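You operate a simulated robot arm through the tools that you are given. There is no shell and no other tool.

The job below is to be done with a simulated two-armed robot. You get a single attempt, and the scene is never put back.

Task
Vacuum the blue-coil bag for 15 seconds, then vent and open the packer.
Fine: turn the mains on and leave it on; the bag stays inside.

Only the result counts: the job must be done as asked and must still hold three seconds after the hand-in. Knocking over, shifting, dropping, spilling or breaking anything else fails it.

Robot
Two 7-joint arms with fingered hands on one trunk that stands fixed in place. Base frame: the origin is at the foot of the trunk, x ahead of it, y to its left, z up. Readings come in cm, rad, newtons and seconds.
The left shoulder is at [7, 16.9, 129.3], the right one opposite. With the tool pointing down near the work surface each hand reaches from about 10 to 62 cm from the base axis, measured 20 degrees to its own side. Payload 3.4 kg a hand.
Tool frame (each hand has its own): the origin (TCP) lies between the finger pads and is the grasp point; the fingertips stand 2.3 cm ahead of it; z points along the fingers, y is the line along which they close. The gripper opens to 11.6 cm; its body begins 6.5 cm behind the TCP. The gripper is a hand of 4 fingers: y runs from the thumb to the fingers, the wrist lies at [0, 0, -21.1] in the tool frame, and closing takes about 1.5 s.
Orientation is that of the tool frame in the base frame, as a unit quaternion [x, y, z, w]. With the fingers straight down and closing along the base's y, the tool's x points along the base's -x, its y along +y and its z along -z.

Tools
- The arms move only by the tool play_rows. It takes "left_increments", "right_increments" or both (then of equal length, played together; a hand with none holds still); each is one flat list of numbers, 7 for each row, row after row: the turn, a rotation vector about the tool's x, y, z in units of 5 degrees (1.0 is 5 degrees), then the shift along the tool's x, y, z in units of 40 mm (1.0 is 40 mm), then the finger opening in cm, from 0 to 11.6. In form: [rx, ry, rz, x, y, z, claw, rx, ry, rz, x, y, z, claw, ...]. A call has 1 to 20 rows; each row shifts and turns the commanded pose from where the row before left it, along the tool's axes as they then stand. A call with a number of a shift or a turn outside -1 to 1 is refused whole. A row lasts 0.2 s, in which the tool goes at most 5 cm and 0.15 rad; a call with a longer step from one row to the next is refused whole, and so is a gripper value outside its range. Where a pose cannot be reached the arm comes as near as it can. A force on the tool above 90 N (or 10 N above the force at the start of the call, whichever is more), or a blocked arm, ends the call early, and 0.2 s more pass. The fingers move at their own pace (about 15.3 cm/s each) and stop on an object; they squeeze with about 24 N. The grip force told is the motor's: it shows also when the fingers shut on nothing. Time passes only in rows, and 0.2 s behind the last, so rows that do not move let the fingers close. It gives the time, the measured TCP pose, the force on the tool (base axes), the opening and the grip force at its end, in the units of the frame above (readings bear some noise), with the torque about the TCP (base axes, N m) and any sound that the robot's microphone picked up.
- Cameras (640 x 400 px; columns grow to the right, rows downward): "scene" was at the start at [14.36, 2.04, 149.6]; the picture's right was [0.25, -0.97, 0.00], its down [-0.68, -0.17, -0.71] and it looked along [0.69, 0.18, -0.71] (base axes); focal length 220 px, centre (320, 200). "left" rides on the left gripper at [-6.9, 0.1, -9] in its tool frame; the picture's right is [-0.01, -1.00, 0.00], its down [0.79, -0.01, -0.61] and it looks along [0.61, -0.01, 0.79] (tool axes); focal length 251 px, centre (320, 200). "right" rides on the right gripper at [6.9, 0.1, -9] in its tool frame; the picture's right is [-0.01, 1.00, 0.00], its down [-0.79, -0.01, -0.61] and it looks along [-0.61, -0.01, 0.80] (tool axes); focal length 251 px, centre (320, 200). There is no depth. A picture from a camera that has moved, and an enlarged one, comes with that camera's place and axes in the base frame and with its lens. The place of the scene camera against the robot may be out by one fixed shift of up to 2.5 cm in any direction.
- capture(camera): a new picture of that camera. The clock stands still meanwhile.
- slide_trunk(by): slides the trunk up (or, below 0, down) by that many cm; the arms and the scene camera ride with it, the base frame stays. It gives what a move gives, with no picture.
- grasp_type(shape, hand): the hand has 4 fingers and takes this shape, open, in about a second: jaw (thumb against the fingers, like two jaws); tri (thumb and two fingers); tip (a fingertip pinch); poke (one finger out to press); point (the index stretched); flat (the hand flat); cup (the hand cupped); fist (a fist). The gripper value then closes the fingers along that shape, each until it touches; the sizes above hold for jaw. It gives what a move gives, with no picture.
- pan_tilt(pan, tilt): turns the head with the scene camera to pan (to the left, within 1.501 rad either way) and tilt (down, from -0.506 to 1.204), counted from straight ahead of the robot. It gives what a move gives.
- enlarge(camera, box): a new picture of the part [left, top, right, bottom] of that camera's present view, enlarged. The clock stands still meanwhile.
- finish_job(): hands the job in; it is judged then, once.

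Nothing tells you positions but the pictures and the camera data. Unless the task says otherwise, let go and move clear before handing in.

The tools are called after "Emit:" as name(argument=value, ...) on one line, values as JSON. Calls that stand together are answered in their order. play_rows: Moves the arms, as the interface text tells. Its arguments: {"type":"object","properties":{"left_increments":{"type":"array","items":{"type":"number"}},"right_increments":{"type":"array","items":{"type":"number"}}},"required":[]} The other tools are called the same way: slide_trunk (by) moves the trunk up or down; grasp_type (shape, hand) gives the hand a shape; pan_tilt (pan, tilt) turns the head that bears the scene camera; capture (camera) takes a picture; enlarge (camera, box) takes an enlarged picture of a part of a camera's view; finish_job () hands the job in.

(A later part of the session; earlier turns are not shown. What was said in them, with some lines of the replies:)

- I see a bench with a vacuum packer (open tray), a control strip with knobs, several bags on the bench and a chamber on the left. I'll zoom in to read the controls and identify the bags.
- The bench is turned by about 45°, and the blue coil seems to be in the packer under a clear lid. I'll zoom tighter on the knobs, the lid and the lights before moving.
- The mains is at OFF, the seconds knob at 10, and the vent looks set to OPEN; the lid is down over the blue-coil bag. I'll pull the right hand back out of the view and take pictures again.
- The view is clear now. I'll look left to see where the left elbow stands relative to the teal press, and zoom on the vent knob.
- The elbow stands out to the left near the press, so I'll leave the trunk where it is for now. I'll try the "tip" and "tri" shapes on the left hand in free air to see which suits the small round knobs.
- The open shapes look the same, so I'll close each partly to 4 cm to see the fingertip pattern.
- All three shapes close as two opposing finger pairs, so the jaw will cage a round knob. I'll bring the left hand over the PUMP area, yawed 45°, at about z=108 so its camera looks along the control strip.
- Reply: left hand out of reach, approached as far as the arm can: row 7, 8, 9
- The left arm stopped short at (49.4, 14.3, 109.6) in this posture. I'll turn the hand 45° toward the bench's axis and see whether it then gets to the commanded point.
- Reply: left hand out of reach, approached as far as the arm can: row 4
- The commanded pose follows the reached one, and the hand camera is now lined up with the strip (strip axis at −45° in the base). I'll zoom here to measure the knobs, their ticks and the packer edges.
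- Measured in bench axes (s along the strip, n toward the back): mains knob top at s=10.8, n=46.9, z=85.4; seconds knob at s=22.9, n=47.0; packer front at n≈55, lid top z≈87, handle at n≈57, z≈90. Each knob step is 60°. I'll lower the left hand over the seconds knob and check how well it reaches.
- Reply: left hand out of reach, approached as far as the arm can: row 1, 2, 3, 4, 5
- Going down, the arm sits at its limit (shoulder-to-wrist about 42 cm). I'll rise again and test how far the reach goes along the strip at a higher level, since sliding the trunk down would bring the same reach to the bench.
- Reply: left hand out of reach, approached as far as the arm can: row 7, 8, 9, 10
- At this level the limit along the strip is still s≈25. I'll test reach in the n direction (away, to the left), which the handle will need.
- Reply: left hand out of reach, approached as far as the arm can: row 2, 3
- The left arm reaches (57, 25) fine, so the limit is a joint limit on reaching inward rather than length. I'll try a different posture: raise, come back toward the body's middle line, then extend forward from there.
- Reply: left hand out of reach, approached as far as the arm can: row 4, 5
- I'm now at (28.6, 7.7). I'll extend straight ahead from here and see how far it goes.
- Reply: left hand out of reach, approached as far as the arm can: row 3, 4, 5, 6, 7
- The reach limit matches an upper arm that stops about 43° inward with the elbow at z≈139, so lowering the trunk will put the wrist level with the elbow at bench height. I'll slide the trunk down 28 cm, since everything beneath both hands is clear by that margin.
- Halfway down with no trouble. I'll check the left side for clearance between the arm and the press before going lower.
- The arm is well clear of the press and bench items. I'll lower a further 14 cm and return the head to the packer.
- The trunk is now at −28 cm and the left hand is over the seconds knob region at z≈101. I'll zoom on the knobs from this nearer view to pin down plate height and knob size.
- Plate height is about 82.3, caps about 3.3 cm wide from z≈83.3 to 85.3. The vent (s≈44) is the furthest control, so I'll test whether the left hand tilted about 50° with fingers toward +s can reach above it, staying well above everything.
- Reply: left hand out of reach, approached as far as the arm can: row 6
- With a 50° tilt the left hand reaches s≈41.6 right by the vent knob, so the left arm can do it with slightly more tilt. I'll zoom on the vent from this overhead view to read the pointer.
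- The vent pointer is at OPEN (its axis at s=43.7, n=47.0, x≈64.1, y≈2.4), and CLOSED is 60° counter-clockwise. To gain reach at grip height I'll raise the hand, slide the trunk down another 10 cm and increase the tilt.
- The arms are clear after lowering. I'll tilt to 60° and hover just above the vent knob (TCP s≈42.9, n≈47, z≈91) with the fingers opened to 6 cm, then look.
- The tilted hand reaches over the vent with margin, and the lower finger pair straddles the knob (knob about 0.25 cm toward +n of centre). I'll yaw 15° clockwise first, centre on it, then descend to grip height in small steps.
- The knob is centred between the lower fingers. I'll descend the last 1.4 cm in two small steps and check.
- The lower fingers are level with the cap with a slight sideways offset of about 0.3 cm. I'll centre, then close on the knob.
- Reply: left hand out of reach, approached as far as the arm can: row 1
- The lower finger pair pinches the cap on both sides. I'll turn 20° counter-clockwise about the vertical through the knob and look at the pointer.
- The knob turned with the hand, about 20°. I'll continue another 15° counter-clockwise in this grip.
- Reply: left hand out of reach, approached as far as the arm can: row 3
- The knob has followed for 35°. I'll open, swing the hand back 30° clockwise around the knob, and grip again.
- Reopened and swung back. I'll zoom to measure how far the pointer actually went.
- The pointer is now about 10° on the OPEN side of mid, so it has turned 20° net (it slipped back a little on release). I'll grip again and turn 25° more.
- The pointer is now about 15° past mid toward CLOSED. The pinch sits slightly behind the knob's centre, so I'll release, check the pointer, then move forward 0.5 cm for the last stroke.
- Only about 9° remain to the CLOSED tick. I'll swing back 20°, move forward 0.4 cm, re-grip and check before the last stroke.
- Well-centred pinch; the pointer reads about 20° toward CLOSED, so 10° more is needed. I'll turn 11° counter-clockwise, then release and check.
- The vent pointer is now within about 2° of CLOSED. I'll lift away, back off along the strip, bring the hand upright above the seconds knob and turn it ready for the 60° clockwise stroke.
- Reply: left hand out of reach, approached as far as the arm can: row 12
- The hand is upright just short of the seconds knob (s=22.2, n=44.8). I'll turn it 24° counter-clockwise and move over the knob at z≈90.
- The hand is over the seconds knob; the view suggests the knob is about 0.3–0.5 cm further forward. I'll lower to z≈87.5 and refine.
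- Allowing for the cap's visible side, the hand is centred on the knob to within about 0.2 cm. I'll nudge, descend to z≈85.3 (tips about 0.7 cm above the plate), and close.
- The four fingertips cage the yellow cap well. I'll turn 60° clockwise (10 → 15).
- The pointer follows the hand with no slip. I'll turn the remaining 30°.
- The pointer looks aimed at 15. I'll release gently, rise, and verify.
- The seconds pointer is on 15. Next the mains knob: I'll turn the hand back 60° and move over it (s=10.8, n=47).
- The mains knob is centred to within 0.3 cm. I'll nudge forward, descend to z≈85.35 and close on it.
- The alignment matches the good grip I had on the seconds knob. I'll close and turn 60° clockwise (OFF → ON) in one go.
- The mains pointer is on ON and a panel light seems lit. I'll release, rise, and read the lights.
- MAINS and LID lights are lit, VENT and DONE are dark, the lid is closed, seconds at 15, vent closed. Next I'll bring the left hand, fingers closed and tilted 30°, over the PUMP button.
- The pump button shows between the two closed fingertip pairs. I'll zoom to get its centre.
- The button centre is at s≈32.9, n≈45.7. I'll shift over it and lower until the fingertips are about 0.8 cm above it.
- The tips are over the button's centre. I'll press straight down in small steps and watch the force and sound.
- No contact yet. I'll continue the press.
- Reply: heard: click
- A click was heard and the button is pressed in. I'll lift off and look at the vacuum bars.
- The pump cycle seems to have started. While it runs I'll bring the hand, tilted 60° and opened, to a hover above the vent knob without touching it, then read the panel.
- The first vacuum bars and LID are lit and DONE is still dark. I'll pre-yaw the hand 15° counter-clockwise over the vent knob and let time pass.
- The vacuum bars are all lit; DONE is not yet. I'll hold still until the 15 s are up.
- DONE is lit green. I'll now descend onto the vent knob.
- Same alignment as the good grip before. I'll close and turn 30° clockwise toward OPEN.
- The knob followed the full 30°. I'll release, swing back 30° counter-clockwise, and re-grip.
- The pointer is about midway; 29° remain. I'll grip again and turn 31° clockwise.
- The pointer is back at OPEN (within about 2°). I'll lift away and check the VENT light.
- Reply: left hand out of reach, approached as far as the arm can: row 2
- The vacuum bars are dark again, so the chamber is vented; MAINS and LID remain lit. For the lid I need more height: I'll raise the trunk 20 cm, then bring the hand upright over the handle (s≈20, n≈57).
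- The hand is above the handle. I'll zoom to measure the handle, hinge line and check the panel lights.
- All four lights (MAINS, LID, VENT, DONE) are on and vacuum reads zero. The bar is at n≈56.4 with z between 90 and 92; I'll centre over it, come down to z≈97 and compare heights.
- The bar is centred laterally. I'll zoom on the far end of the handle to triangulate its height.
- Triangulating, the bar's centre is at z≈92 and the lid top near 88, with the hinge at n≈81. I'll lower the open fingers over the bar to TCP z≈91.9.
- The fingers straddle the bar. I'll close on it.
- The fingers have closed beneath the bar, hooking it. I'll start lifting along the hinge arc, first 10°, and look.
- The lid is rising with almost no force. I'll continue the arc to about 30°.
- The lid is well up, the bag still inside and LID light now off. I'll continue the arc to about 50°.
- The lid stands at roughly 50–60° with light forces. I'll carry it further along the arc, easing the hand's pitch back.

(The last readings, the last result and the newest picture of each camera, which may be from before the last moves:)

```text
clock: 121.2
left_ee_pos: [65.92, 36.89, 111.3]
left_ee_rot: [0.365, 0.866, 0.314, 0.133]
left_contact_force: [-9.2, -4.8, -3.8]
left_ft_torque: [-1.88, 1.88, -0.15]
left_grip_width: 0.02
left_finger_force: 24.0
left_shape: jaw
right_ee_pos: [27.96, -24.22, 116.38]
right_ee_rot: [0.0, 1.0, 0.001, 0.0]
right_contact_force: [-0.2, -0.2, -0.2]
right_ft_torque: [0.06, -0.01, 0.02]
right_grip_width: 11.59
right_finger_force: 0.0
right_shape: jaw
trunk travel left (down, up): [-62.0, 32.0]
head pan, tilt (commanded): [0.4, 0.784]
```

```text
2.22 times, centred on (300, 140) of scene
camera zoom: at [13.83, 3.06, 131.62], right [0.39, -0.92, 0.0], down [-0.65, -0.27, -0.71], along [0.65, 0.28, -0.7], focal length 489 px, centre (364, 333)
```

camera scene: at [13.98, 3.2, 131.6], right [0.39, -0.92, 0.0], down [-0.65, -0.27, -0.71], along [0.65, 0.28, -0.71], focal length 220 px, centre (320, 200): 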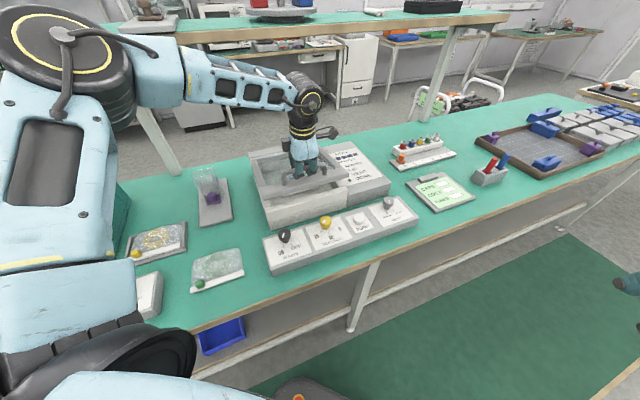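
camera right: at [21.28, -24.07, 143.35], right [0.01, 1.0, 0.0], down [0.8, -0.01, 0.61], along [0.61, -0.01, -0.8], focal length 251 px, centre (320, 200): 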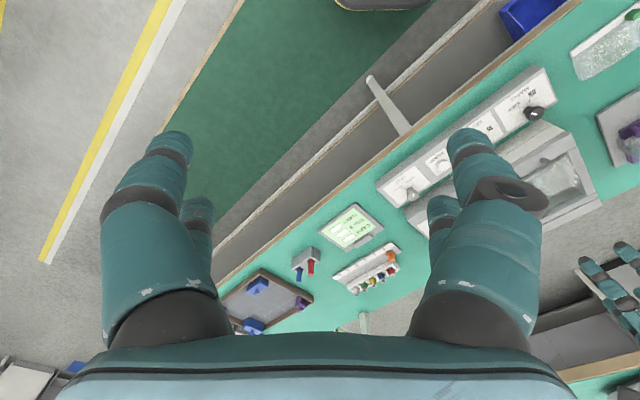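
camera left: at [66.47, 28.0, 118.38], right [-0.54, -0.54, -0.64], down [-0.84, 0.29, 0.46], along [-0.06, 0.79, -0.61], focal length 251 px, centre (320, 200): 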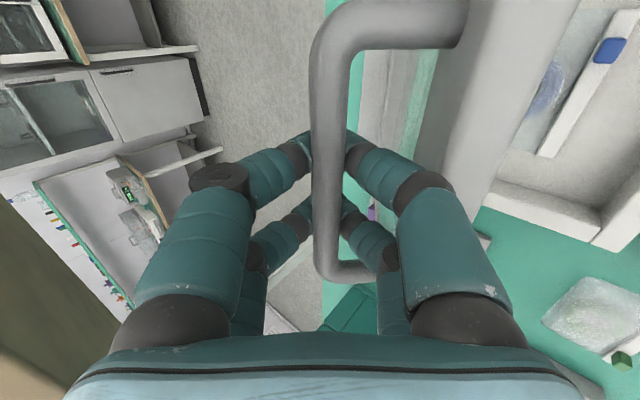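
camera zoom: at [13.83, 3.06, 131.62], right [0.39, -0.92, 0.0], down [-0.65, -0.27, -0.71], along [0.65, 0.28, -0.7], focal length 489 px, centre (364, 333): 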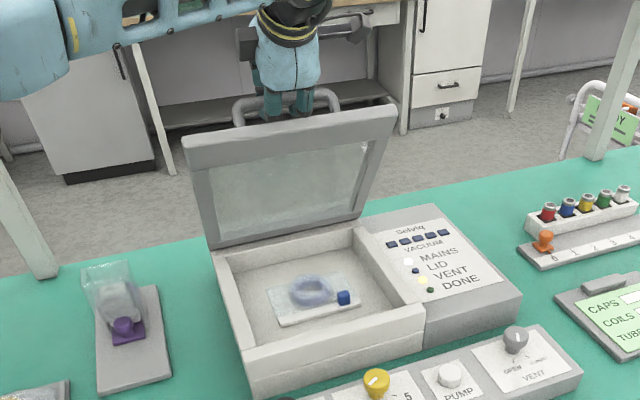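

Lid at roughly 65°; the torque suggests the hand is starting to bear on the lid's edge. I'll continue with more pitch relief to about 70°.

Emit:
play_rows(left_increments=[0.6, 0, 0, 0, 0.259, 0.08, 0, 0.6, 0, 0, 0, 0.259, 0.07, 0, 0.6, 0, 0, 0, 0.2574, 0.06, 0, 0.6, 0, 0, 0, 0.2574, 0.05, 0])

Emit:
capture(camera="left")

Emit:
enlarge(camera="scene", box=[200, 50, 400, 230])

```text
clock: 122.2
left_ee_pos: [65.98, 39.98, 111.54]
left_ee_rot: [0.378, 0.894, 0.223, 0.093]
left_contact_force: [9.6, -6.4, -2.7]
left_ft_torque: [-0.01, -0.04, 0.1]
left_grip_width: 0.0
left_finger_force: 24.2
left_shape: jaw
left hand out of reach, approached as far as the arm can: row 2, 3, 4
right_ee_pos: [28.47, -24.54, 116.17]
right_ee_rot: [0.0, 1.0, 0.002, -0.003]
right_contact_force: [0.2, 0.6, 0.3]
right_ft_torque: [0.03, 0.01, -0.01]
right_grip_width: 11.61
right_finger_force: 0.1
right_shape: jaw
trunk travel left (down, up): [-62.0, 32.0]
head pan, tilt (commanded): [0.4, 0.784]
```

```text
taken
camera left: at [67.63, 32.17, 119.62], right [-0.63, -0.62, -0.47], down [-0.76, 0.37, 0.53], along [-0.16, 0.69, -0.7], focal length 251 px, centre (320, 200)
```

left: 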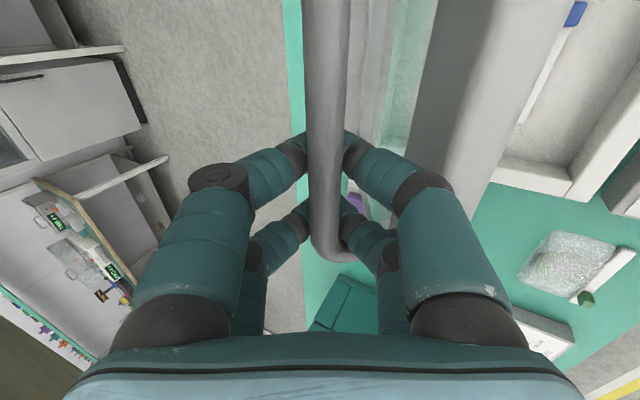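

```text
2.22 times, centred on (300, 140) of scene
camera zoom: at [14.51, 2.73, 131.57], right [0.39, -0.92, -0.01], down [-0.65, -0.27, -0.71], along [0.65, 0.28, -0.71], focal length 489 px, centre (364, 333)
```

zoom: 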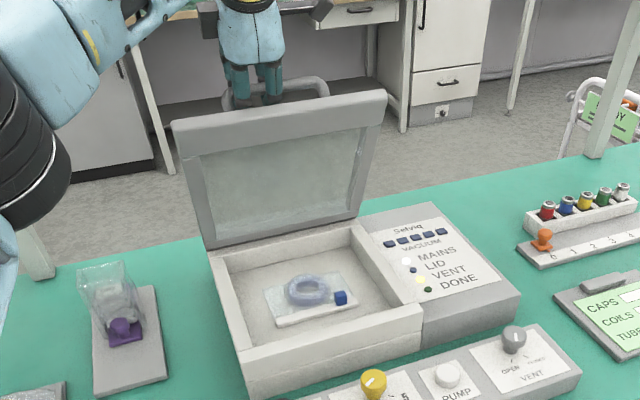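

The arm is at its reach limit with the lid at about 68°. I'll open the fingers part-way, keeping the front fingers in place as a catch, to see if the lid stays up by itself.

Emit:
play_rows(left_increments=[0, 0, 0, 0, 0, 0, 1.5, 0, 0, 0, 0, 0, 0, 3, 0, 0, 0, 0, 0, 0, 4])

Emit:
capture(camera="left")

Emit:
enlarge(camera="scene", box=[200, 50, 400, 230])

```text
clock: 123.0
left_ee_pos: [65.85, 39.93, 111.54]
left_ee_rot: [0.379, 0.893, 0.223, 0.094]
left_contact_force: [13.6, -9.5, -1.9]
left_ft_torque: [-0.16, -0.34, 0.42]
left_grip_width: 3.92
left_finger_force: 0.0
left_shape: jaw
right_ee_pos: [28.45, -24.49, 116.28]
right_ee_rot: [0.0, 1.0, 0.002, -0.002]
right_contact_force: [0.8, -0.7, 0.3]
right_ft_torque: [0.0, 0.0, 0.0]
right_grip_width: 11.6
right_finger_force: 0.1
right_shape: jaw
trunk travel left (down, up): [-62.0, 32.0]
head pan, tilt (commanded): [0.4, 0.784]
```

```text
taken
camera left: at [67.59, 32.19, 119.6], right [-0.63, -0.62, -0.47], down [-0.76, 0.37, 0.53], along [-0.16, 0.69, -0.7], focal length 251 px, centre (320, 200)
```

left: 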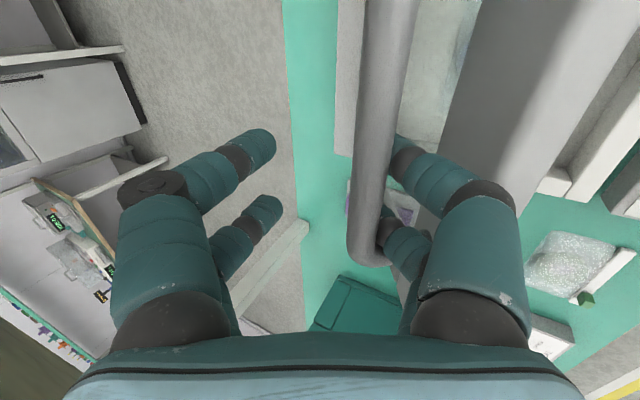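

```text
2.22 times, centred on (300, 140) of scene
camera zoom: at [14.41, 2.87, 131.57], right [0.39, -0.92, 0.0], down [-0.65, -0.27, -0.71], along [0.65, 0.28, -0.71], focal length 489 px, centre (364, 333)
```

zoom: 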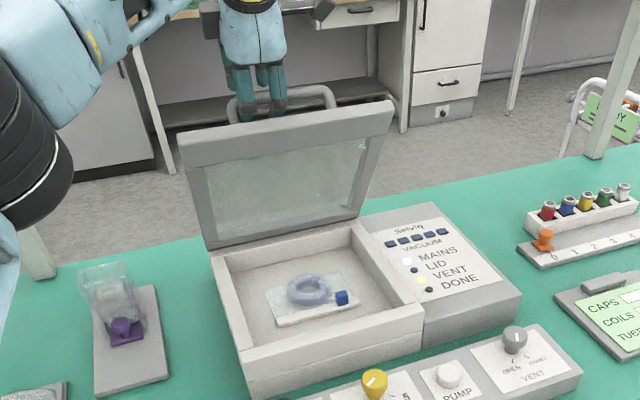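

With the fingers partly open the bar leaned back onto the front fingers, though the hand is also pressed sideways against the handle's leg. I'll ease back a little and shift toward +s to remove that side load, then test again.

Emit:
play_rows(left_increments=[0, 0, 0, -0.1875, -0.26, -0.04, 4, 0, 0, 0, -0.1875, -0.26, -0.04, 4, 0, 0, 0, 0, 0, 0, 4])

Emit:
capture(camera="left")

Emit:
enlarge(camera="scene", box=[200, 50, 400, 230])

```text
clock: 123.8
left_ee_pos: [65.17, 37.78, 110.77]
left_ee_rot: [0.377, 0.894, 0.221, 0.095]
left_contact_force: [0.3, 0.0, -0.2]
left_ft_torque: [-0.02, 0.01, -0.01]
left_grip_width: 3.98
left_finger_force: 0.1
left_shape: jaw
right_ee_pos: [28.13, -24.19, 116.26]
right_ee_rot: [0.0, 1.0, 0.0, 0.001]
right_contact_force: [0.3, -0.3, 0.0]
right_ft_torque: [0.0, 0.02, 0.0]
right_grip_width: 11.58
right_finger_force: 0.1
right_shape: jaw
trunk travel left (down, up): [-62.0, 32.0]
head pan, tilt (commanded): [0.4, 0.784]
```

```text
taken
camera left: at [66.82, 30.06, 118.92], right [-0.63, -0.62, -0.47], down [-0.76, 0.37, 0.53], along [-0.16, 0.69, -0.71], focal length 251 px, centre (320, 200)
```

left: 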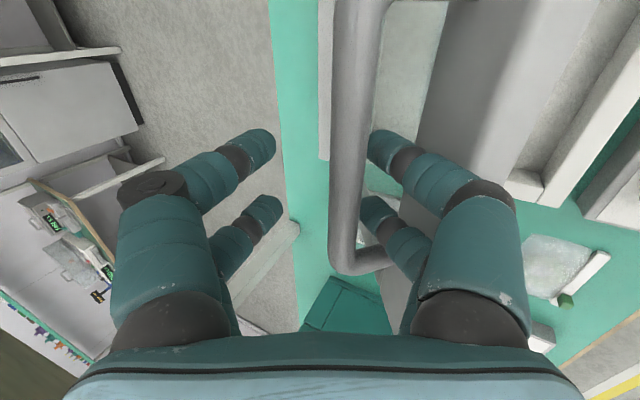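

```text
2.22 times, centred on (300, 140) of scene
camera zoom: at [14.02, 3.2, 131.6], right [0.39, -0.92, 0.0], down [-0.65, -0.27, -0.71], along [0.65, 0.28, -0.71], focal length 489 px, centre (364, 333)
```

zoom: 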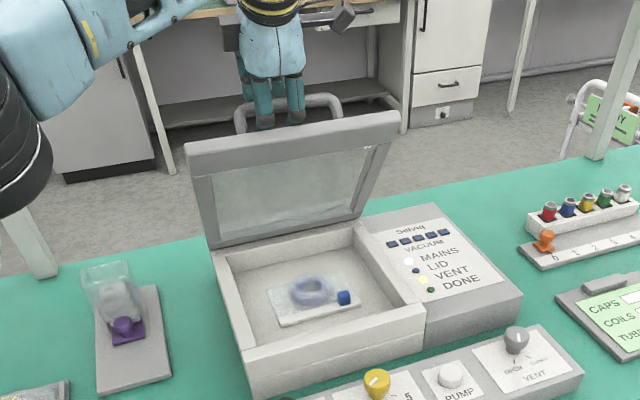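

The contact force is now zero and the lid is standing by itself inside the open fingers. I'll wait two seconds to see whether it drifts.

Emit:
play_rows(left_increments=[0, 0, 0, 0, 0, 0, 4, 0, 0, 0, 0, 0, 0, 4, 0, 0, 0, 0, 0, 0, 4, 0, 0, 0, 0, 0, 0, 4, 0, 0, 0, 0, 0, 0, 4, 0, 0, 0, 0, 0, 0, 4, 0, 0, 0, 0, 0, 0, 4, 0, 0, 0, 0, 0, 0, 4, 0, 0, 0, 0, 0, 0, 4, 0, 0, 0, 0, 0, 0, 4])

Emit:
capture(camera="left")

Emit:
enlarge(camera="scene", box=[200, 50, 400, 230])

```text
clock: 126.0
left_ee_pos: [65.14, 37.85, 110.88]
left_ee_rot: [0.378, 0.894, 0.222, 0.096]
left_contact_force: [-0.3, -0.2, -0.5]
left_ft_torque: [0.06, -0.03, 0.02]
left_grip_width: 3.97
left_finger_force: 0.2
left_shape: jaw
right_ee_pos: [28.05, -24.31, 116.53]
right_ee_rot: [0.0, 1.0, -0.001, 0.0]
right_contact_force: [-0.1, -0.1, 0.0]
right_ft_torque: [0.02, 0.01, 0.03]
right_grip_width: 11.57
right_finger_force: 0.1
right_shape: jaw
trunk travel left (down, up): [-62.0, 32.0]
head pan, tilt (commanded): [0.4, 0.784]
```

```text
taken
camera left: at [66.79, 30.01, 118.95], right [-0.63, -0.62, -0.47], down [-0.76, 0.37, 0.53], along [-0.16, 0.69, -0.71], focal length 251 px, centre (320, 200)
```

left: 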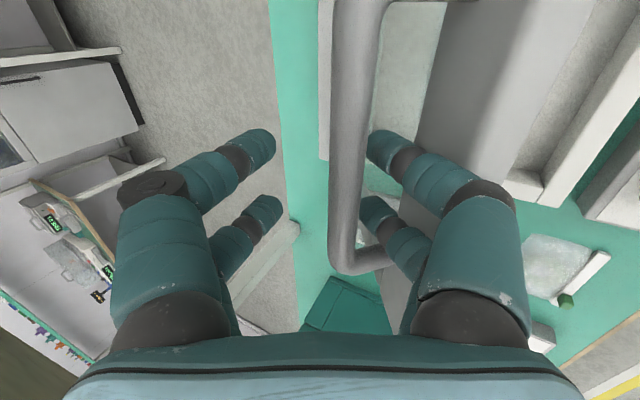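

```text
2.22 times, centred on (300, 140) of scene
camera zoom: at [13.98, 3.18, 131.6], right [0.39, -0.92, 0.0], down [-0.65, -0.27, -0.71], along [0.65, 0.28, -0.71], focal length 489 px, centre (364, 333)
```

zoom: 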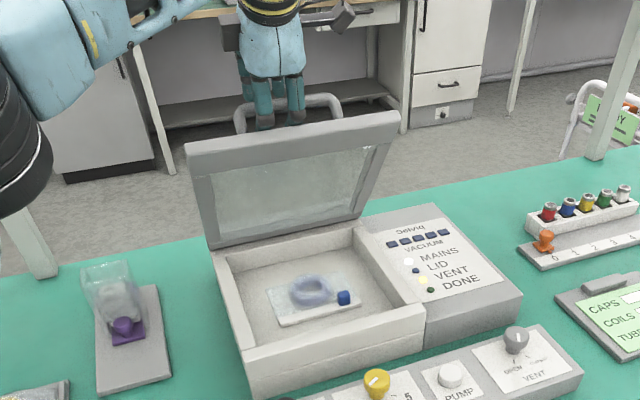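

The lid holds its angle unaided (no drift in 2 s), at about 57°. To open it more fully I'll withdraw from the handle, bring the hand round to the operator's side and push the lid's inner frame from the front.

Emit:
play_rows(left_increments=[0, 0, 0, 0, 0, -0.75, 4, 0, 0, 0, 0, 0, -0.75, 4, 0, 0, 0, 0, 0.235, -0.44, 4, 0, 0, 0, 0, -0.8, -0.43, 4, 0, 0, 0, 0, -0.8, -0.43, 4, 0, 0, 0, 0, -0.8, -0.43, 2, 0, 0, 0, 0, -0.8, -0.43, 0])

Emit:
capture(camera="scene")

Emit:
capture(camera="left")

```text
clock: 127.6
left_ee_pos: [52.01, 25.88, 116.54]
left_ee_rot: [0.377, 0.894, 0.223, 0.096]
left_contact_force: [-0.6, 0.6, 0.1]
left_ft_torque: [0.02, -0.02, 0.03]
left_grip_width: 0.0
left_finger_force: 23.5
left_shape: jaw
left hand out of reach, approached as far as the arm can: row 3
right_ee_pos: [27.88, -24.46, 116.4]
right_ee_rot: [-0.001, 1.0, 0.001, 0.0]
right_contact_force: [0.7, -0.2, -0.4]
right_ft_torque: [-0.02, 0.02, 0.0]
right_grip_width: 11.59
right_finger_force: 0.1
right_shape: jaw
trunk travel left (down, up): [-62.0, 32.0]
head pan, tilt (commanded): [0.4, 0.784]
```

```text
taken
camera scene: at [13.79, 3.06, 131.62], right [0.39, -0.92, 0.0], down [-0.65, -0.27, -0.71], along [0.65, 0.28, -0.7], focal length 220 px, centre (320, 200)
```

scene: 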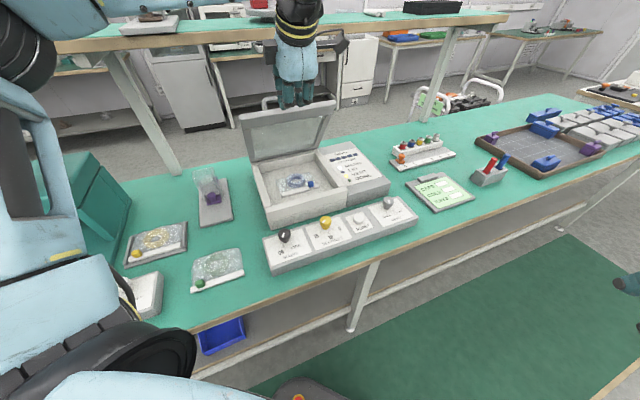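

```text
taken
camera left: at [53.79, 18.1, 124.63], right [-0.62, -0.62, -0.47], down [-0.76, 0.37, 0.53], along [-0.16, 0.69, -0.71], focal length 251 px, centre (320, 200)
```

left: 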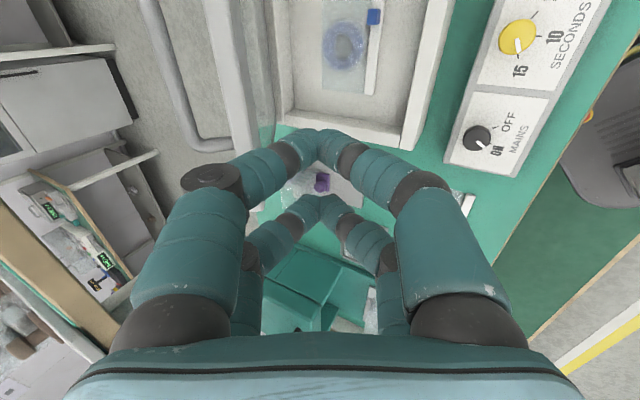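

The lid stays up with the hand clear. I'll pitch the closed hand to nearly horizontal pointing at the lid.

Emit:
play_rows(left_increments=[-1, 0, 0, 0, 0, 0, 0, -1, 0, 0, 0, 0, 0, 0, -1, 0, 0, 0, 0, 0, 0, -1, 0, 0, 0, 0, 0, 0, -1, 0, 0, 0, 0, 0, 0, -1, 0, 0, 0, 0, 0, 0, -1, 0, 0, 0, 0, 0, 0, -1, 0, 0, 0, 0, 0, 0, -1, 0, 0, 0, 0, 0, 0, -1, 0, 0, 0, 0, 0, 0])

Emit:
capture(camera="scene")

Emit:
capture(camera="left")

```text
clock: 129.8
left_ee_pos: [52.47, 25.85, 116.46]
left_ee_rot: [0.302, 0.716, 0.58, 0.246]
left_contact_force: [0.2, 0.0, 0.4]
left_ft_torque: [-0.04, -0.01, 0.02]
left_grip_width: 0.0
left_finger_force: 23.9
left_shape: jaw
right_ee_pos: [27.98, -24.2, 116.43]
right_ee_rot: [0.0, 1.0, 0.0, 0.0]
right_contact_force: [-0.4, 0.0, -0.1]
right_ft_torque: [0.0, -0.03, 0.0]
right_grip_width: 11.59
right_finger_force: 0.0
right_shape: jaw
trunk travel left (down, up): [-62.0, 32.0]
head pan, tilt (commanded): [0.4, 0.784]
```

```text
taken
camera scene: at [14.01, 3.18, 131.6], right [0.39, -0.92, 0.0], down [-0.65, -0.27, -0.71], along [0.65, 0.28, -0.71], focal length 220 px, centre (320, 200)
```

scene: 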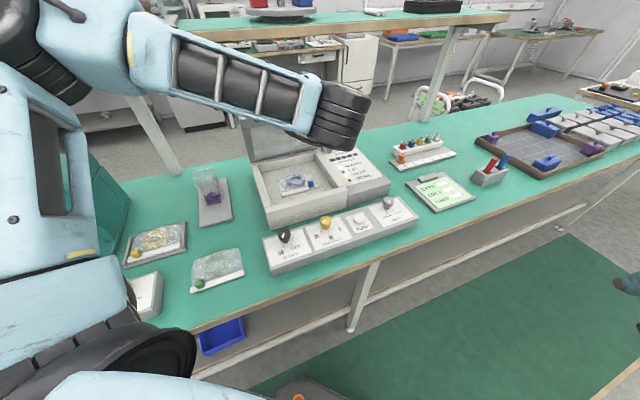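

```text
taken
camera left: at [50.87, 14.82, 118.52], right [-0.14, -0.15, -0.98], down [-0.98, 0.16, 0.12], along [0.13, 0.98, -0.17], focal length 251 px, centre (320, 200)
```

left: 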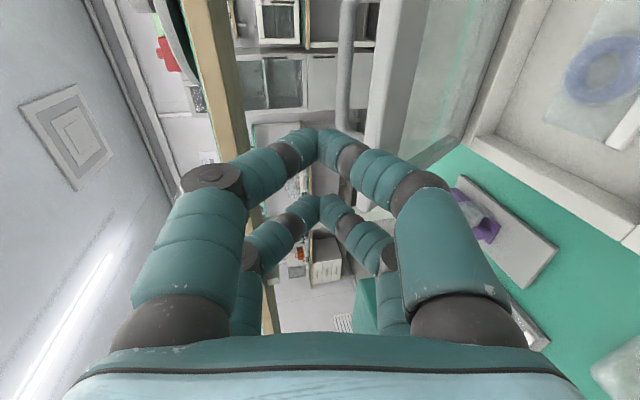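

The hand is at 78° pitch, clear of the lid. I'll lower it to push height (tips at n≈63.5, z≈107.5), just in front of the lid's inner frame.

Emit:
play_rows(left_increments=[0, 0, 0, 0, -0.591, 0.624, 0, 0, 0, 0, 0, -0.591, 0.624, 0, 0, 0, 0, 0, -0.591, 0.624, 0])

Emit:
capture(camera="scene")

Emit:
capture(camera="left")

```text
clock: 130.6
left_ee_pos: [56.63, 30.12, 107.98]
left_ee_rot: [0.302, 0.717, 0.578, 0.246]
left_contact_force: [-0.3, 0.0, 0.2]
left_ft_torque: [0.0, 0.0, 0.03]
left_grip_width: 0.0
left_finger_force: 24.1
left_shape: jaw
right_ee_pos: [28.04, -24.13, 116.37]
right_ee_rot: [-0.001, 1.0, 0.0, 0.0]
right_contact_force: [0.1, -0.7, 0.1]
right_ft_torque: [0.02, 0.03, -0.03]
right_grip_width: 11.57
right_finger_force: 0.1
right_shape: jaw
trunk travel left (down, up): [-62.0, 32.0]
head pan, tilt (commanded): [0.4, 0.784]
```

```text
taken
camera scene: at [14.05, 3.22, 131.6], right [0.39, -0.92, 0.0], down [-0.65, -0.27, -0.71], along [0.65, 0.28, -0.71], focal length 220 px, centre (320, 200)
```

scene: 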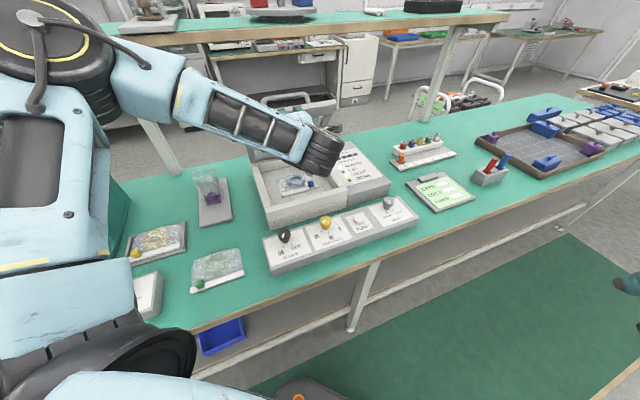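

```text
taken
camera left: at [55.16, 19.0, 110.03], right [-0.14, -0.15, -0.98], down [-0.98, 0.16, 0.12], along [0.13, 0.98, -0.17], focal length 251 px, centre (320, 200)
```

left: 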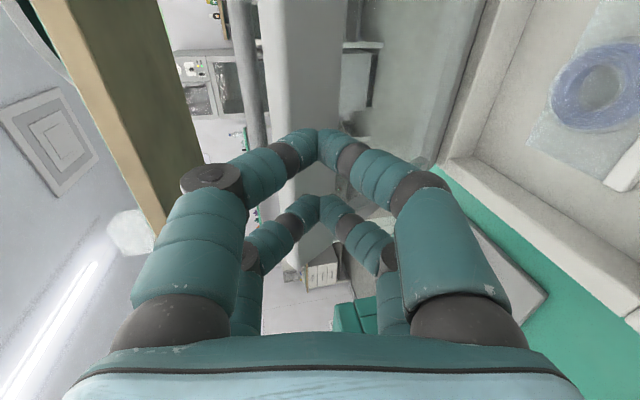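

The tips face the lid's front frame. I'll push gently forward along the arc in small steps.

Emit:
play_rows(left_increments=[0, 0, 0, 0, 0.162, 0.339, 0, 0, 0, 0, 0, 0.162, 0.339, 0, 0, 0, 0, 0, 0.162, 0.339, 0, 0, 0, 0, 0, 0.162, 0.339, 0])

Emit:
capture(camera="scene")

Emit:
capture(camera="left")

```text
clock: 131.6
left_ee_pos: [60.91, 34.08, 109.52]
left_ee_rot: [0.302, 0.716, 0.579, 0.246]
left_contact_force: [-0.9, 0.2, -0.3]
left_ft_torque: [-0.05, 0.0, 0.01]
left_grip_width: 0.0
left_finger_force: 24.0
left_shape: jaw
right_ee_pos: [28.03, -24.24, 116.41]
right_ee_rot: [0.0, 1.0, 0.0, 0.0]
right_contact_force: [0.0, -0.7, -0.5]
right_ft_torque: [0.04, 0.02, 0.0]
right_grip_width: 11.58
right_finger_force: 0.0
right_shape: jaw
trunk travel left (down, up): [-62.0, 32.0]
head pan, tilt (commanded): [0.4, 0.784]
```

```text
taken
camera scene: at [13.99, 3.19, 131.6], right [0.39, -0.92, 0.0], down [-0.65, -0.27, -0.71], along [0.65, 0.28, -0.71], focal length 220 px, centre (320, 200)
```

scene: 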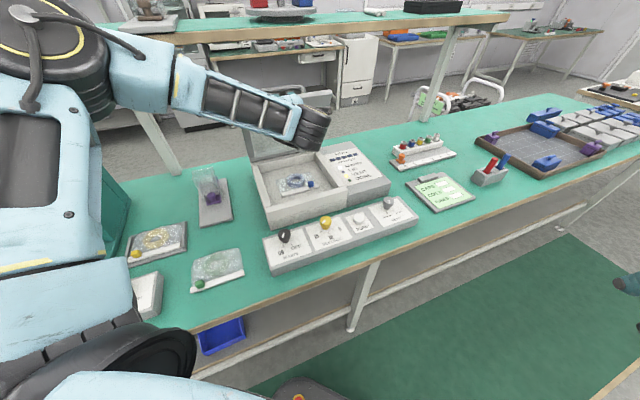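

```text
taken
camera left: at [59.27, 22.95, 111.52], right [-0.14, -0.15, -0.98], down [-0.98, 0.16, 0.12], along [0.13, 0.98, -0.17], focal length 251 px, centre (320, 200)
```

left: 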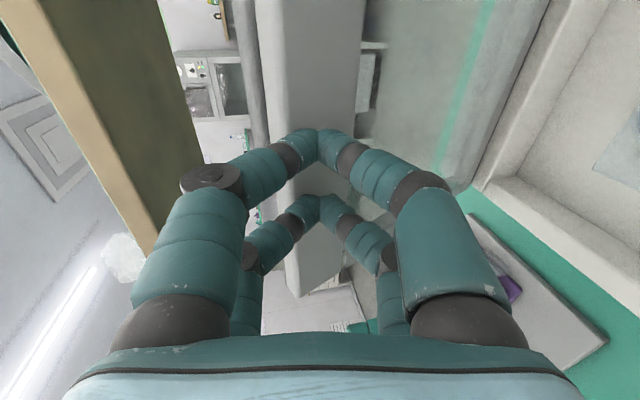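

Still no load. I'll continue forward along the arc.

Emit:
play_rows(left_increments=[0, 0, 0, 0, 0.209, 0.279, 0, 0, 0, 0, 0, 0.209, 0.279, 0, 0, 0, 0, 0, 0.209, 0.279, 0])

Emit:
capture(camera="scene")

Emit:
capture(camera="left")

```text
clock: 132.4
left_ee_pos: [63.71, 36.89, 111.12]
left_ee_rot: [0.302, 0.716, 0.579, 0.246]
left_contact_force: [-0.2, -1.0, 0.0]
left_ft_torque: [0.01, -0.03, 0.0]
left_grip_width: 0.0
left_finger_force: 24.2
left_shape: jaw
right_ee_pos: [27.87, -24.1, 116.38]
right_ee_rot: [0.0, 1.0, 0.0, 0.0]
right_contact_force: [0.3, 0.4, 0.8]
right_ft_torque: [0.01, -0.01, 0.02]
right_grip_width: 11.59
right_finger_force: 0.0
right_shape: jaw
trunk travel left (down, up): [-62.0, 32.0]
head pan, tilt (commanded): [0.4, 0.784]
```

```text
taken
camera scene: at [13.97, 3.17, 131.6], right [0.39, -0.92, 0.0], down [-0.65, -0.27, -0.71], along [0.65, 0.28, -0.71], focal length 220 px, centre (320, 200)
```

scene: 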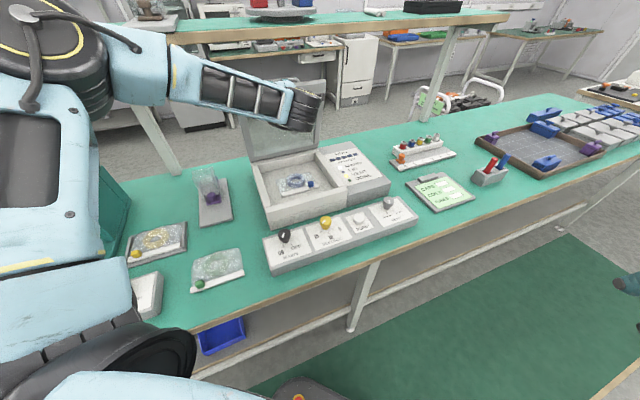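

```text
taken
camera left: at [62.02, 25.87, 113.24], right [-0.14, -0.15, -0.98], down [-0.98, 0.16, 0.12], along [0.13, 0.98, -0.17], focal length 251 px, centre (320, 200)
```

left: 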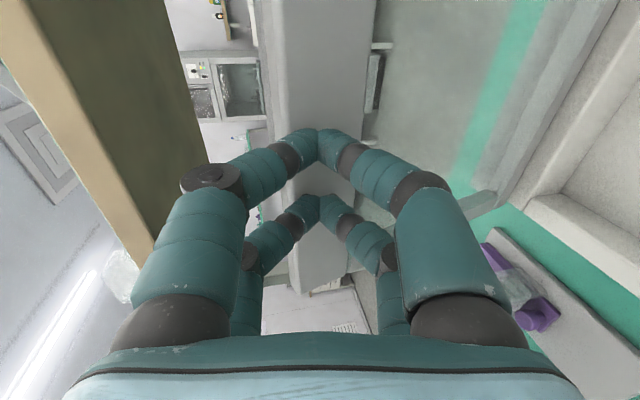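

The lid is moving with the hand, nearly upright. I'll push one more step to about 85°.

Emit:
play_rows(left_increments=[0, 0, 0, 0, 0.155, 0.311, 0, 0, 0, 0, 0, 0.155, 0.311, 0, 0, 0, 0, 0, 0.155, 0.311, 0])

Emit:
capture(camera="scene")

Emit:
capture(camera="left")

```text
clock: 133.2
left_ee_pos: [65.7, 38.56, 112.72]
left_ee_rot: [0.304, 0.714, 0.581, 0.247]
left_contact_force: [-50.6, -41.8, -15.5]
left_ft_torque: [-0.96, 0.96, 0.2]
left_grip_width: 0.0
left_finger_force: 23.9
left_shape: jaw
right_ee_pos: [27.04, -25.12, 116.32]
right_ee_rot: [0.0, 1.0, 0.004, 0.004]
right_contact_force: [-0.3, 1.0, 1.2]
right_ft_torque: [-0.02, -0.01, 0.0]
right_grip_width: 11.6
right_finger_force: 0.0
right_shape: jaw
trunk travel left (down, up): [-62.0, 32.0]
head pan, tilt (commanded): [0.4, 0.784]
```

```text
taken
camera scene: at [12.77, 2.06, 131.7], right [0.39, -0.92, 0.0], down [-0.64, -0.27, -0.72], along [0.66, 0.28, -0.7], focal length 220 px, centre (320, 200)
```

scene: 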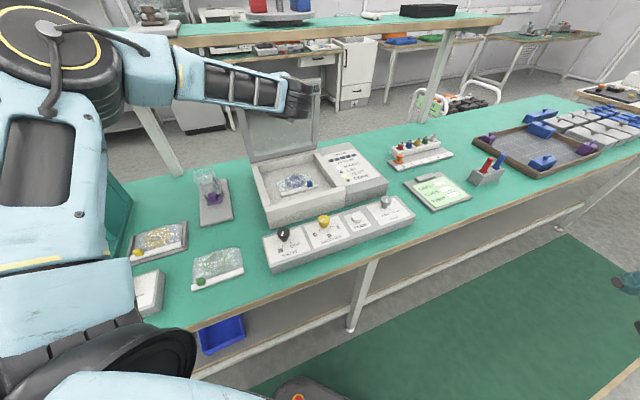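

```text
taken
camera left: at [63.98, 27.47, 114.71], right [-0.14, -0.15, -0.98], down [-0.98, 0.16, 0.12], along [0.14, 0.98, -0.17], focal length 251 px, centre (320, 200)
```

left: 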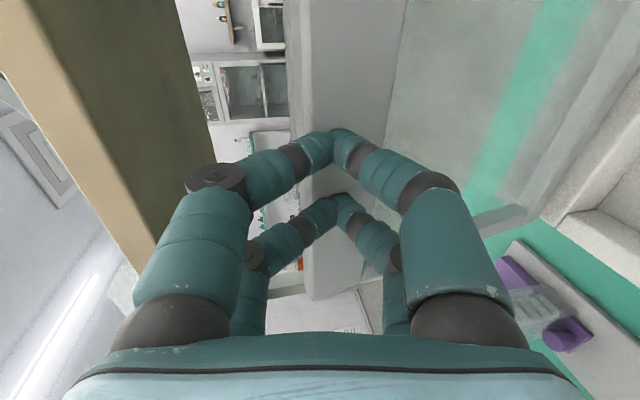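

I've met the hinge stop (65 N), so the lid is fully open. I'll back straight off at once.

Emit:
play_rows(left_increments=[0, 0, 0, 0, 0, -0.5, 0, 0, 0, 0, 0, 0, -0.6, 0, 0, 0, 0, 0, 0, -0.9, 0])

Emit:
capture(camera="scene")

Emit:
capture(camera="left")

```text
clock: 134.0
left_ee_pos: [60.75, 34.21, 113.97]
left_ee_rot: [0.3, 0.716, 0.58, 0.246]
left_contact_force: [-0.8, 0.5, 0.7]
left_ft_torque: [0.01, -0.02, -0.02]
left_grip_width: 0.0
left_finger_force: 24.2
left_shape: jaw
right_ee_pos: [28.0, -24.31, 116.36]
right_ee_rot: [-0.001, 1.0, 0.001, 0.002]
right_contact_force: [0.5, 0.9, 0.6]
right_ft_torque: [-0.01, 0.01, -0.04]
right_grip_width: 11.56
right_finger_force: 0.1
right_shape: jaw
trunk travel left (down, up): [-62.0, 32.0]
head pan, tilt (commanded): [0.4, 0.784]
```

```text
taken
camera scene: at [13.91, 3.04, 131.62], right [0.39, -0.92, 0.0], down [-0.65, -0.27, -0.71], along [0.65, 0.28, -0.71], focal length 220 px, centre (320, 200)
```

scene: 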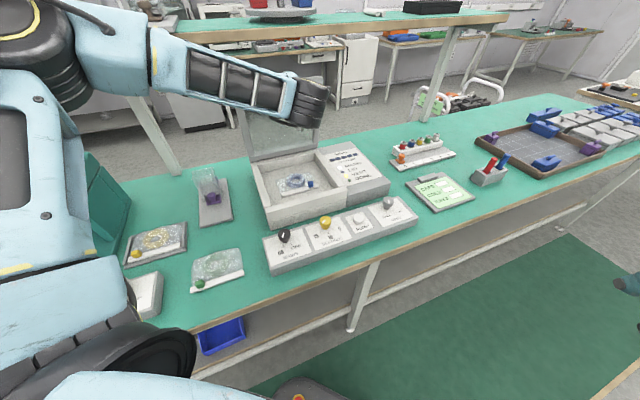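

```text
taken
camera left: at [59.14, 23.14, 115.95], right [-0.14, -0.15, -0.98], down [-0.98, 0.15, 0.12], along [0.13, 0.98, -0.17], focal length 251 px, centre (320, 200)
```

left: 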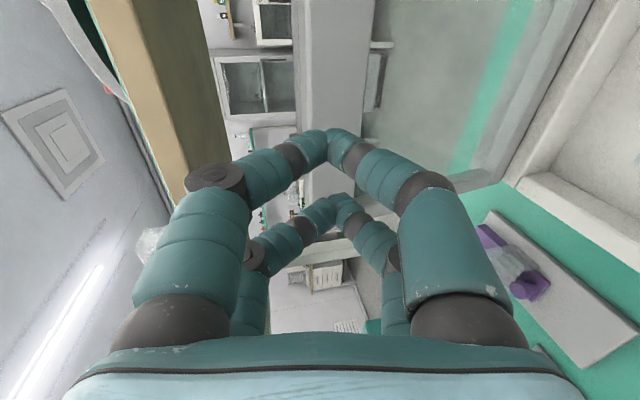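

The lid stays up and the packer has not moved. I'll retreat the hand well clear toward the robot and inspect the whole result.

Emit:
play_rows(left_increments=[0, 0, 0, 0, 0.0875, -0.78, 0, 0, 0, 0, 0, 0.0875, -0.78, 0, 0, 0, 0, 0, 0.0875, -0.78, 0, 0, 0, 0, 0, 0.0875, -0.78, 0, 1, 0, 0, 0, 0.5, 0, 4, 1, 0, 0, 0, 0.5, 0, 4, 1, 0, 0, 0, 0.5, 0, 4, 1, 0, 0, 0, 0.3, -0.3, 4, 1, 0, 0, 0, 0, -0.5, 4, 1, 0, 0, 0, 0, -0.5, 4])

Emit:
capture(camera="scene")

Emit:
capture(camera="left")

```text
clock: 136.2
left_ee_pos: [51.09, 24.39, 127.36]
left_ee_rot: [0.354, 0.843, 0.373, 0.158]
left_contact_force: [0.5, 1.0, 0.2]
left_ft_torque: [0.0, 0.04, 0.0]
left_grip_width: 3.95
left_finger_force: 0.1
left_shape: jaw
right_ee_pos: [28.01, -24.21, 116.34]
right_ee_rot: [0.0, 1.0, 0.0, 0.0]
right_contact_force: [0.0, -0.3, 0.5]
right_ft_torque: [0.01, 0.01, 0.03]
right_grip_width: 11.59
right_finger_force: 0.1
right_shape: jaw
trunk travel left (down, up): [-62.0, 32.0]
head pan, tilt (commanded): [0.4, 0.784]
```

```text
taken
camera scene: at [14.07, 3.17, 131.59], right [0.39, -0.92, 0.0], down [-0.65, -0.27, -0.71], along [0.65, 0.28, -0.71], focal length 220 px, centre (320, 200)
```

scene: 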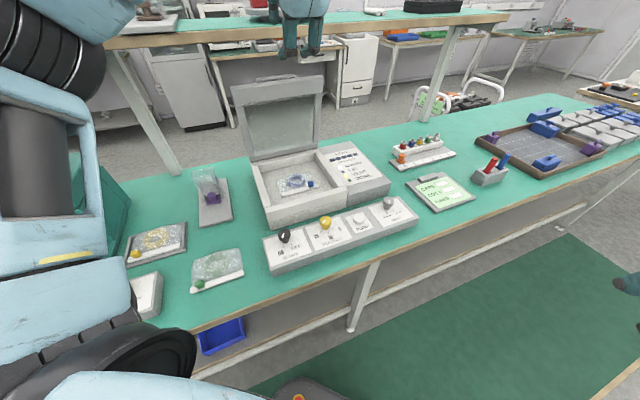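

```text
taken
camera left: at [51.0, 14.9, 133.55], right [-0.47, -0.48, -0.74], down [-0.88, 0.25, 0.4], along [0.0, 0.84, -0.54], focal length 251 px, centre (320, 200)
```

left: 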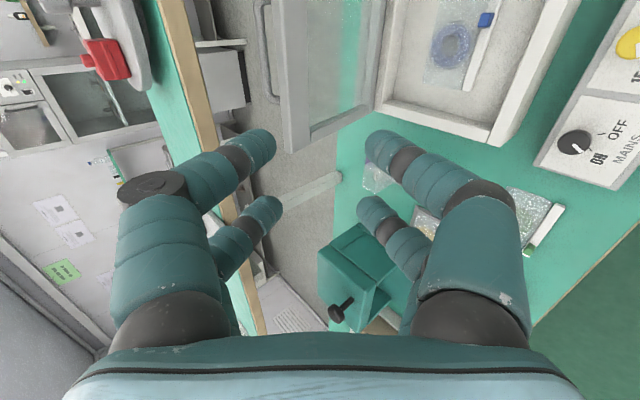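

The lid is wide open and the hand is clear. I'll zoom in for a final check on the knobs, lights and bag, after letting a few seconds pass.

Emit:
play_rows(left_increments=[0, 0, 0, 0, 0, 0, 4, 0, 0, 0, 0, 0, 0, 4, 0, 0, 0, 0, 0, 0, 4, 0, 0, 0, 0, 0, 0, 4, 0, 0, 0, 0, 0, 0, 4, 0, 0, 0, 0, 0, 0, 4, 0, 0, 0, 0, 0, 0, 4, 0, 0, 0, 0, 0, 0, 4, 0, 0, 0, 0, 0, 0, 4, 0, 0, 0, 0, 0, 0, 4, 0, 0, 0, 0, 0, 0, 4, 0, 0, 0, 0, 0, 0, 4, 0, 0, 0, 0, 0, 0, 4, 0, 0, 0, 0, 0, 0, 4, 0, 0, 0, 0, 0, 0, 4])

Emit:
enlarge(camera="scene", box=[220, 60, 400, 200])

Emit:
enlarge(camera="scene", box=[260, 180, 420, 280])

Emit:
enlarge(camera="scene", box=[100, 150, 260, 340])

```text
clock: 139.4
left_ee_pos: [50.96, 24.46, 127.46]
left_ee_rot: [0.356, 0.842, 0.373, 0.159]
left_contact_force: [-0.7, 0.1, -0.2]
left_ft_torque: [0.02, -0.02, 0.01]
left_grip_width: 3.99
left_finger_force: 0.0
left_shape: jaw
right_ee_pos: [27.93, -24.29, 116.48]
right_ee_rot: [-0.001, 1.0, 0.0, 0.001]
right_contact_force: [-0.5, 0.4, -0.4]
right_ft_torque: [0.03, 0.04, 0.03]
right_grip_width: 11.59
right_finger_force: 0.0
right_shape: jaw
trunk travel left (down, up): [-62.0, 32.0]
head pan, tilt (commanded): [0.4, 0.784]
```

```text
2.86 times, centred on (310, 130) of scene
camera zoom: at [13.98, 3.17, 131.6], right [0.39, -0.92, 0.0], down [-0.65, -0.27, -0.71], along [0.65, 0.28, -0.71], focal length 629 px, centre (349, 400)
```

zoom: 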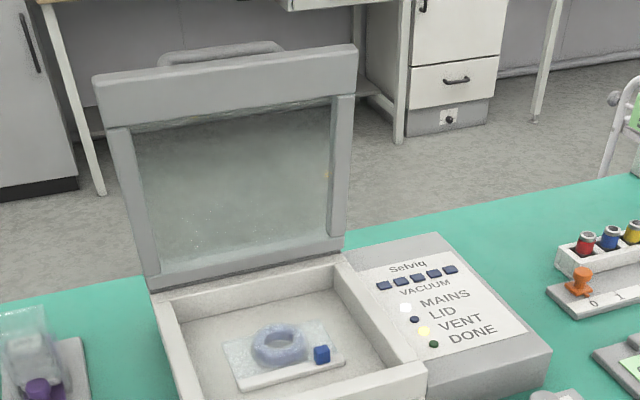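

```text
4.00 times, centred on (340, 230) of scene
camera zoom: at [13.98, 3.17, 131.6], right [0.39, -0.92, 0.0], down [-0.65, -0.27, -0.71], along [0.65, 0.28, -0.71], focal length 880 px, centre (240, 80)
```

zoom: 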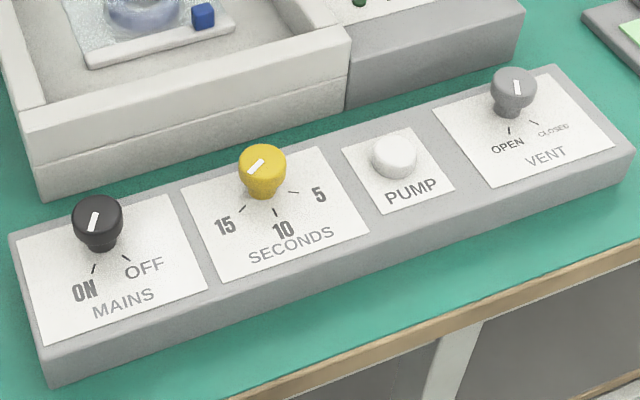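

```text
2.11 times, centred on (180, 245) of scene
camera zoom: at [13.98, 3.17, 131.6], right [0.39, -0.92, 0.0], down [-0.65, -0.27, -0.71], along [0.65, 0.28, -0.71], focal length 463 px, centre (615, 105)
```

zoom: 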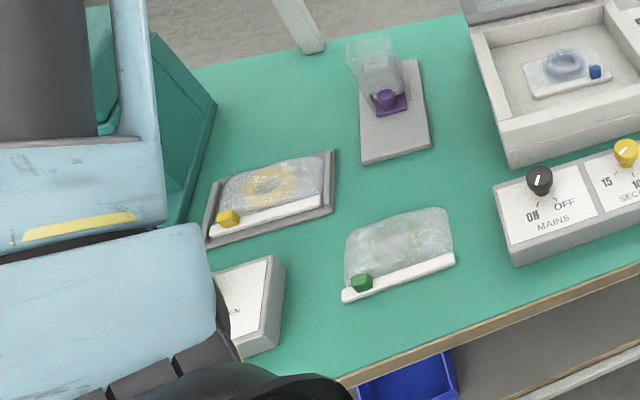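

The 15 s vacuum cycle finished with DONE lit, and the chamber then vented. The lid now stands open by itself with the blue-coil bag inside. The mains is on, the vent is at OPEN, nothing else on the bench looks moved, and both hands are clear, so I'm handing in.

Emit:
finish_job()

```text
The job is handed in.
```

The blue-coil bag was vacuumed for the full 15 seconds. After that I vented the packer and opened the lid. The job is handed in; no verdict came back.

- **Vacuum:** I set the timer to 15, closed the vent, turned the mains on and pressed PUMP. The vacuum bars lit, and the DONE light was on about 15 seconds after the press.
- **Vent:** the knob is back at OPEN. The vacuum bars went dark and the VENT light came on, so the chamber is vented.
- **Lid:** it is open against its stop, at roughly 80 degrees, and stays up on its own. It did not move over several seconds of watching.
- **Left as you asked:** the mains is on and the bag is still inside the packer. The other items in the final pictures look undisturbed, and both hands are clear.

While pushing the lid the last few degrees I hit its hinge stop with about 65 N before backing off. The packer did not visibly move.
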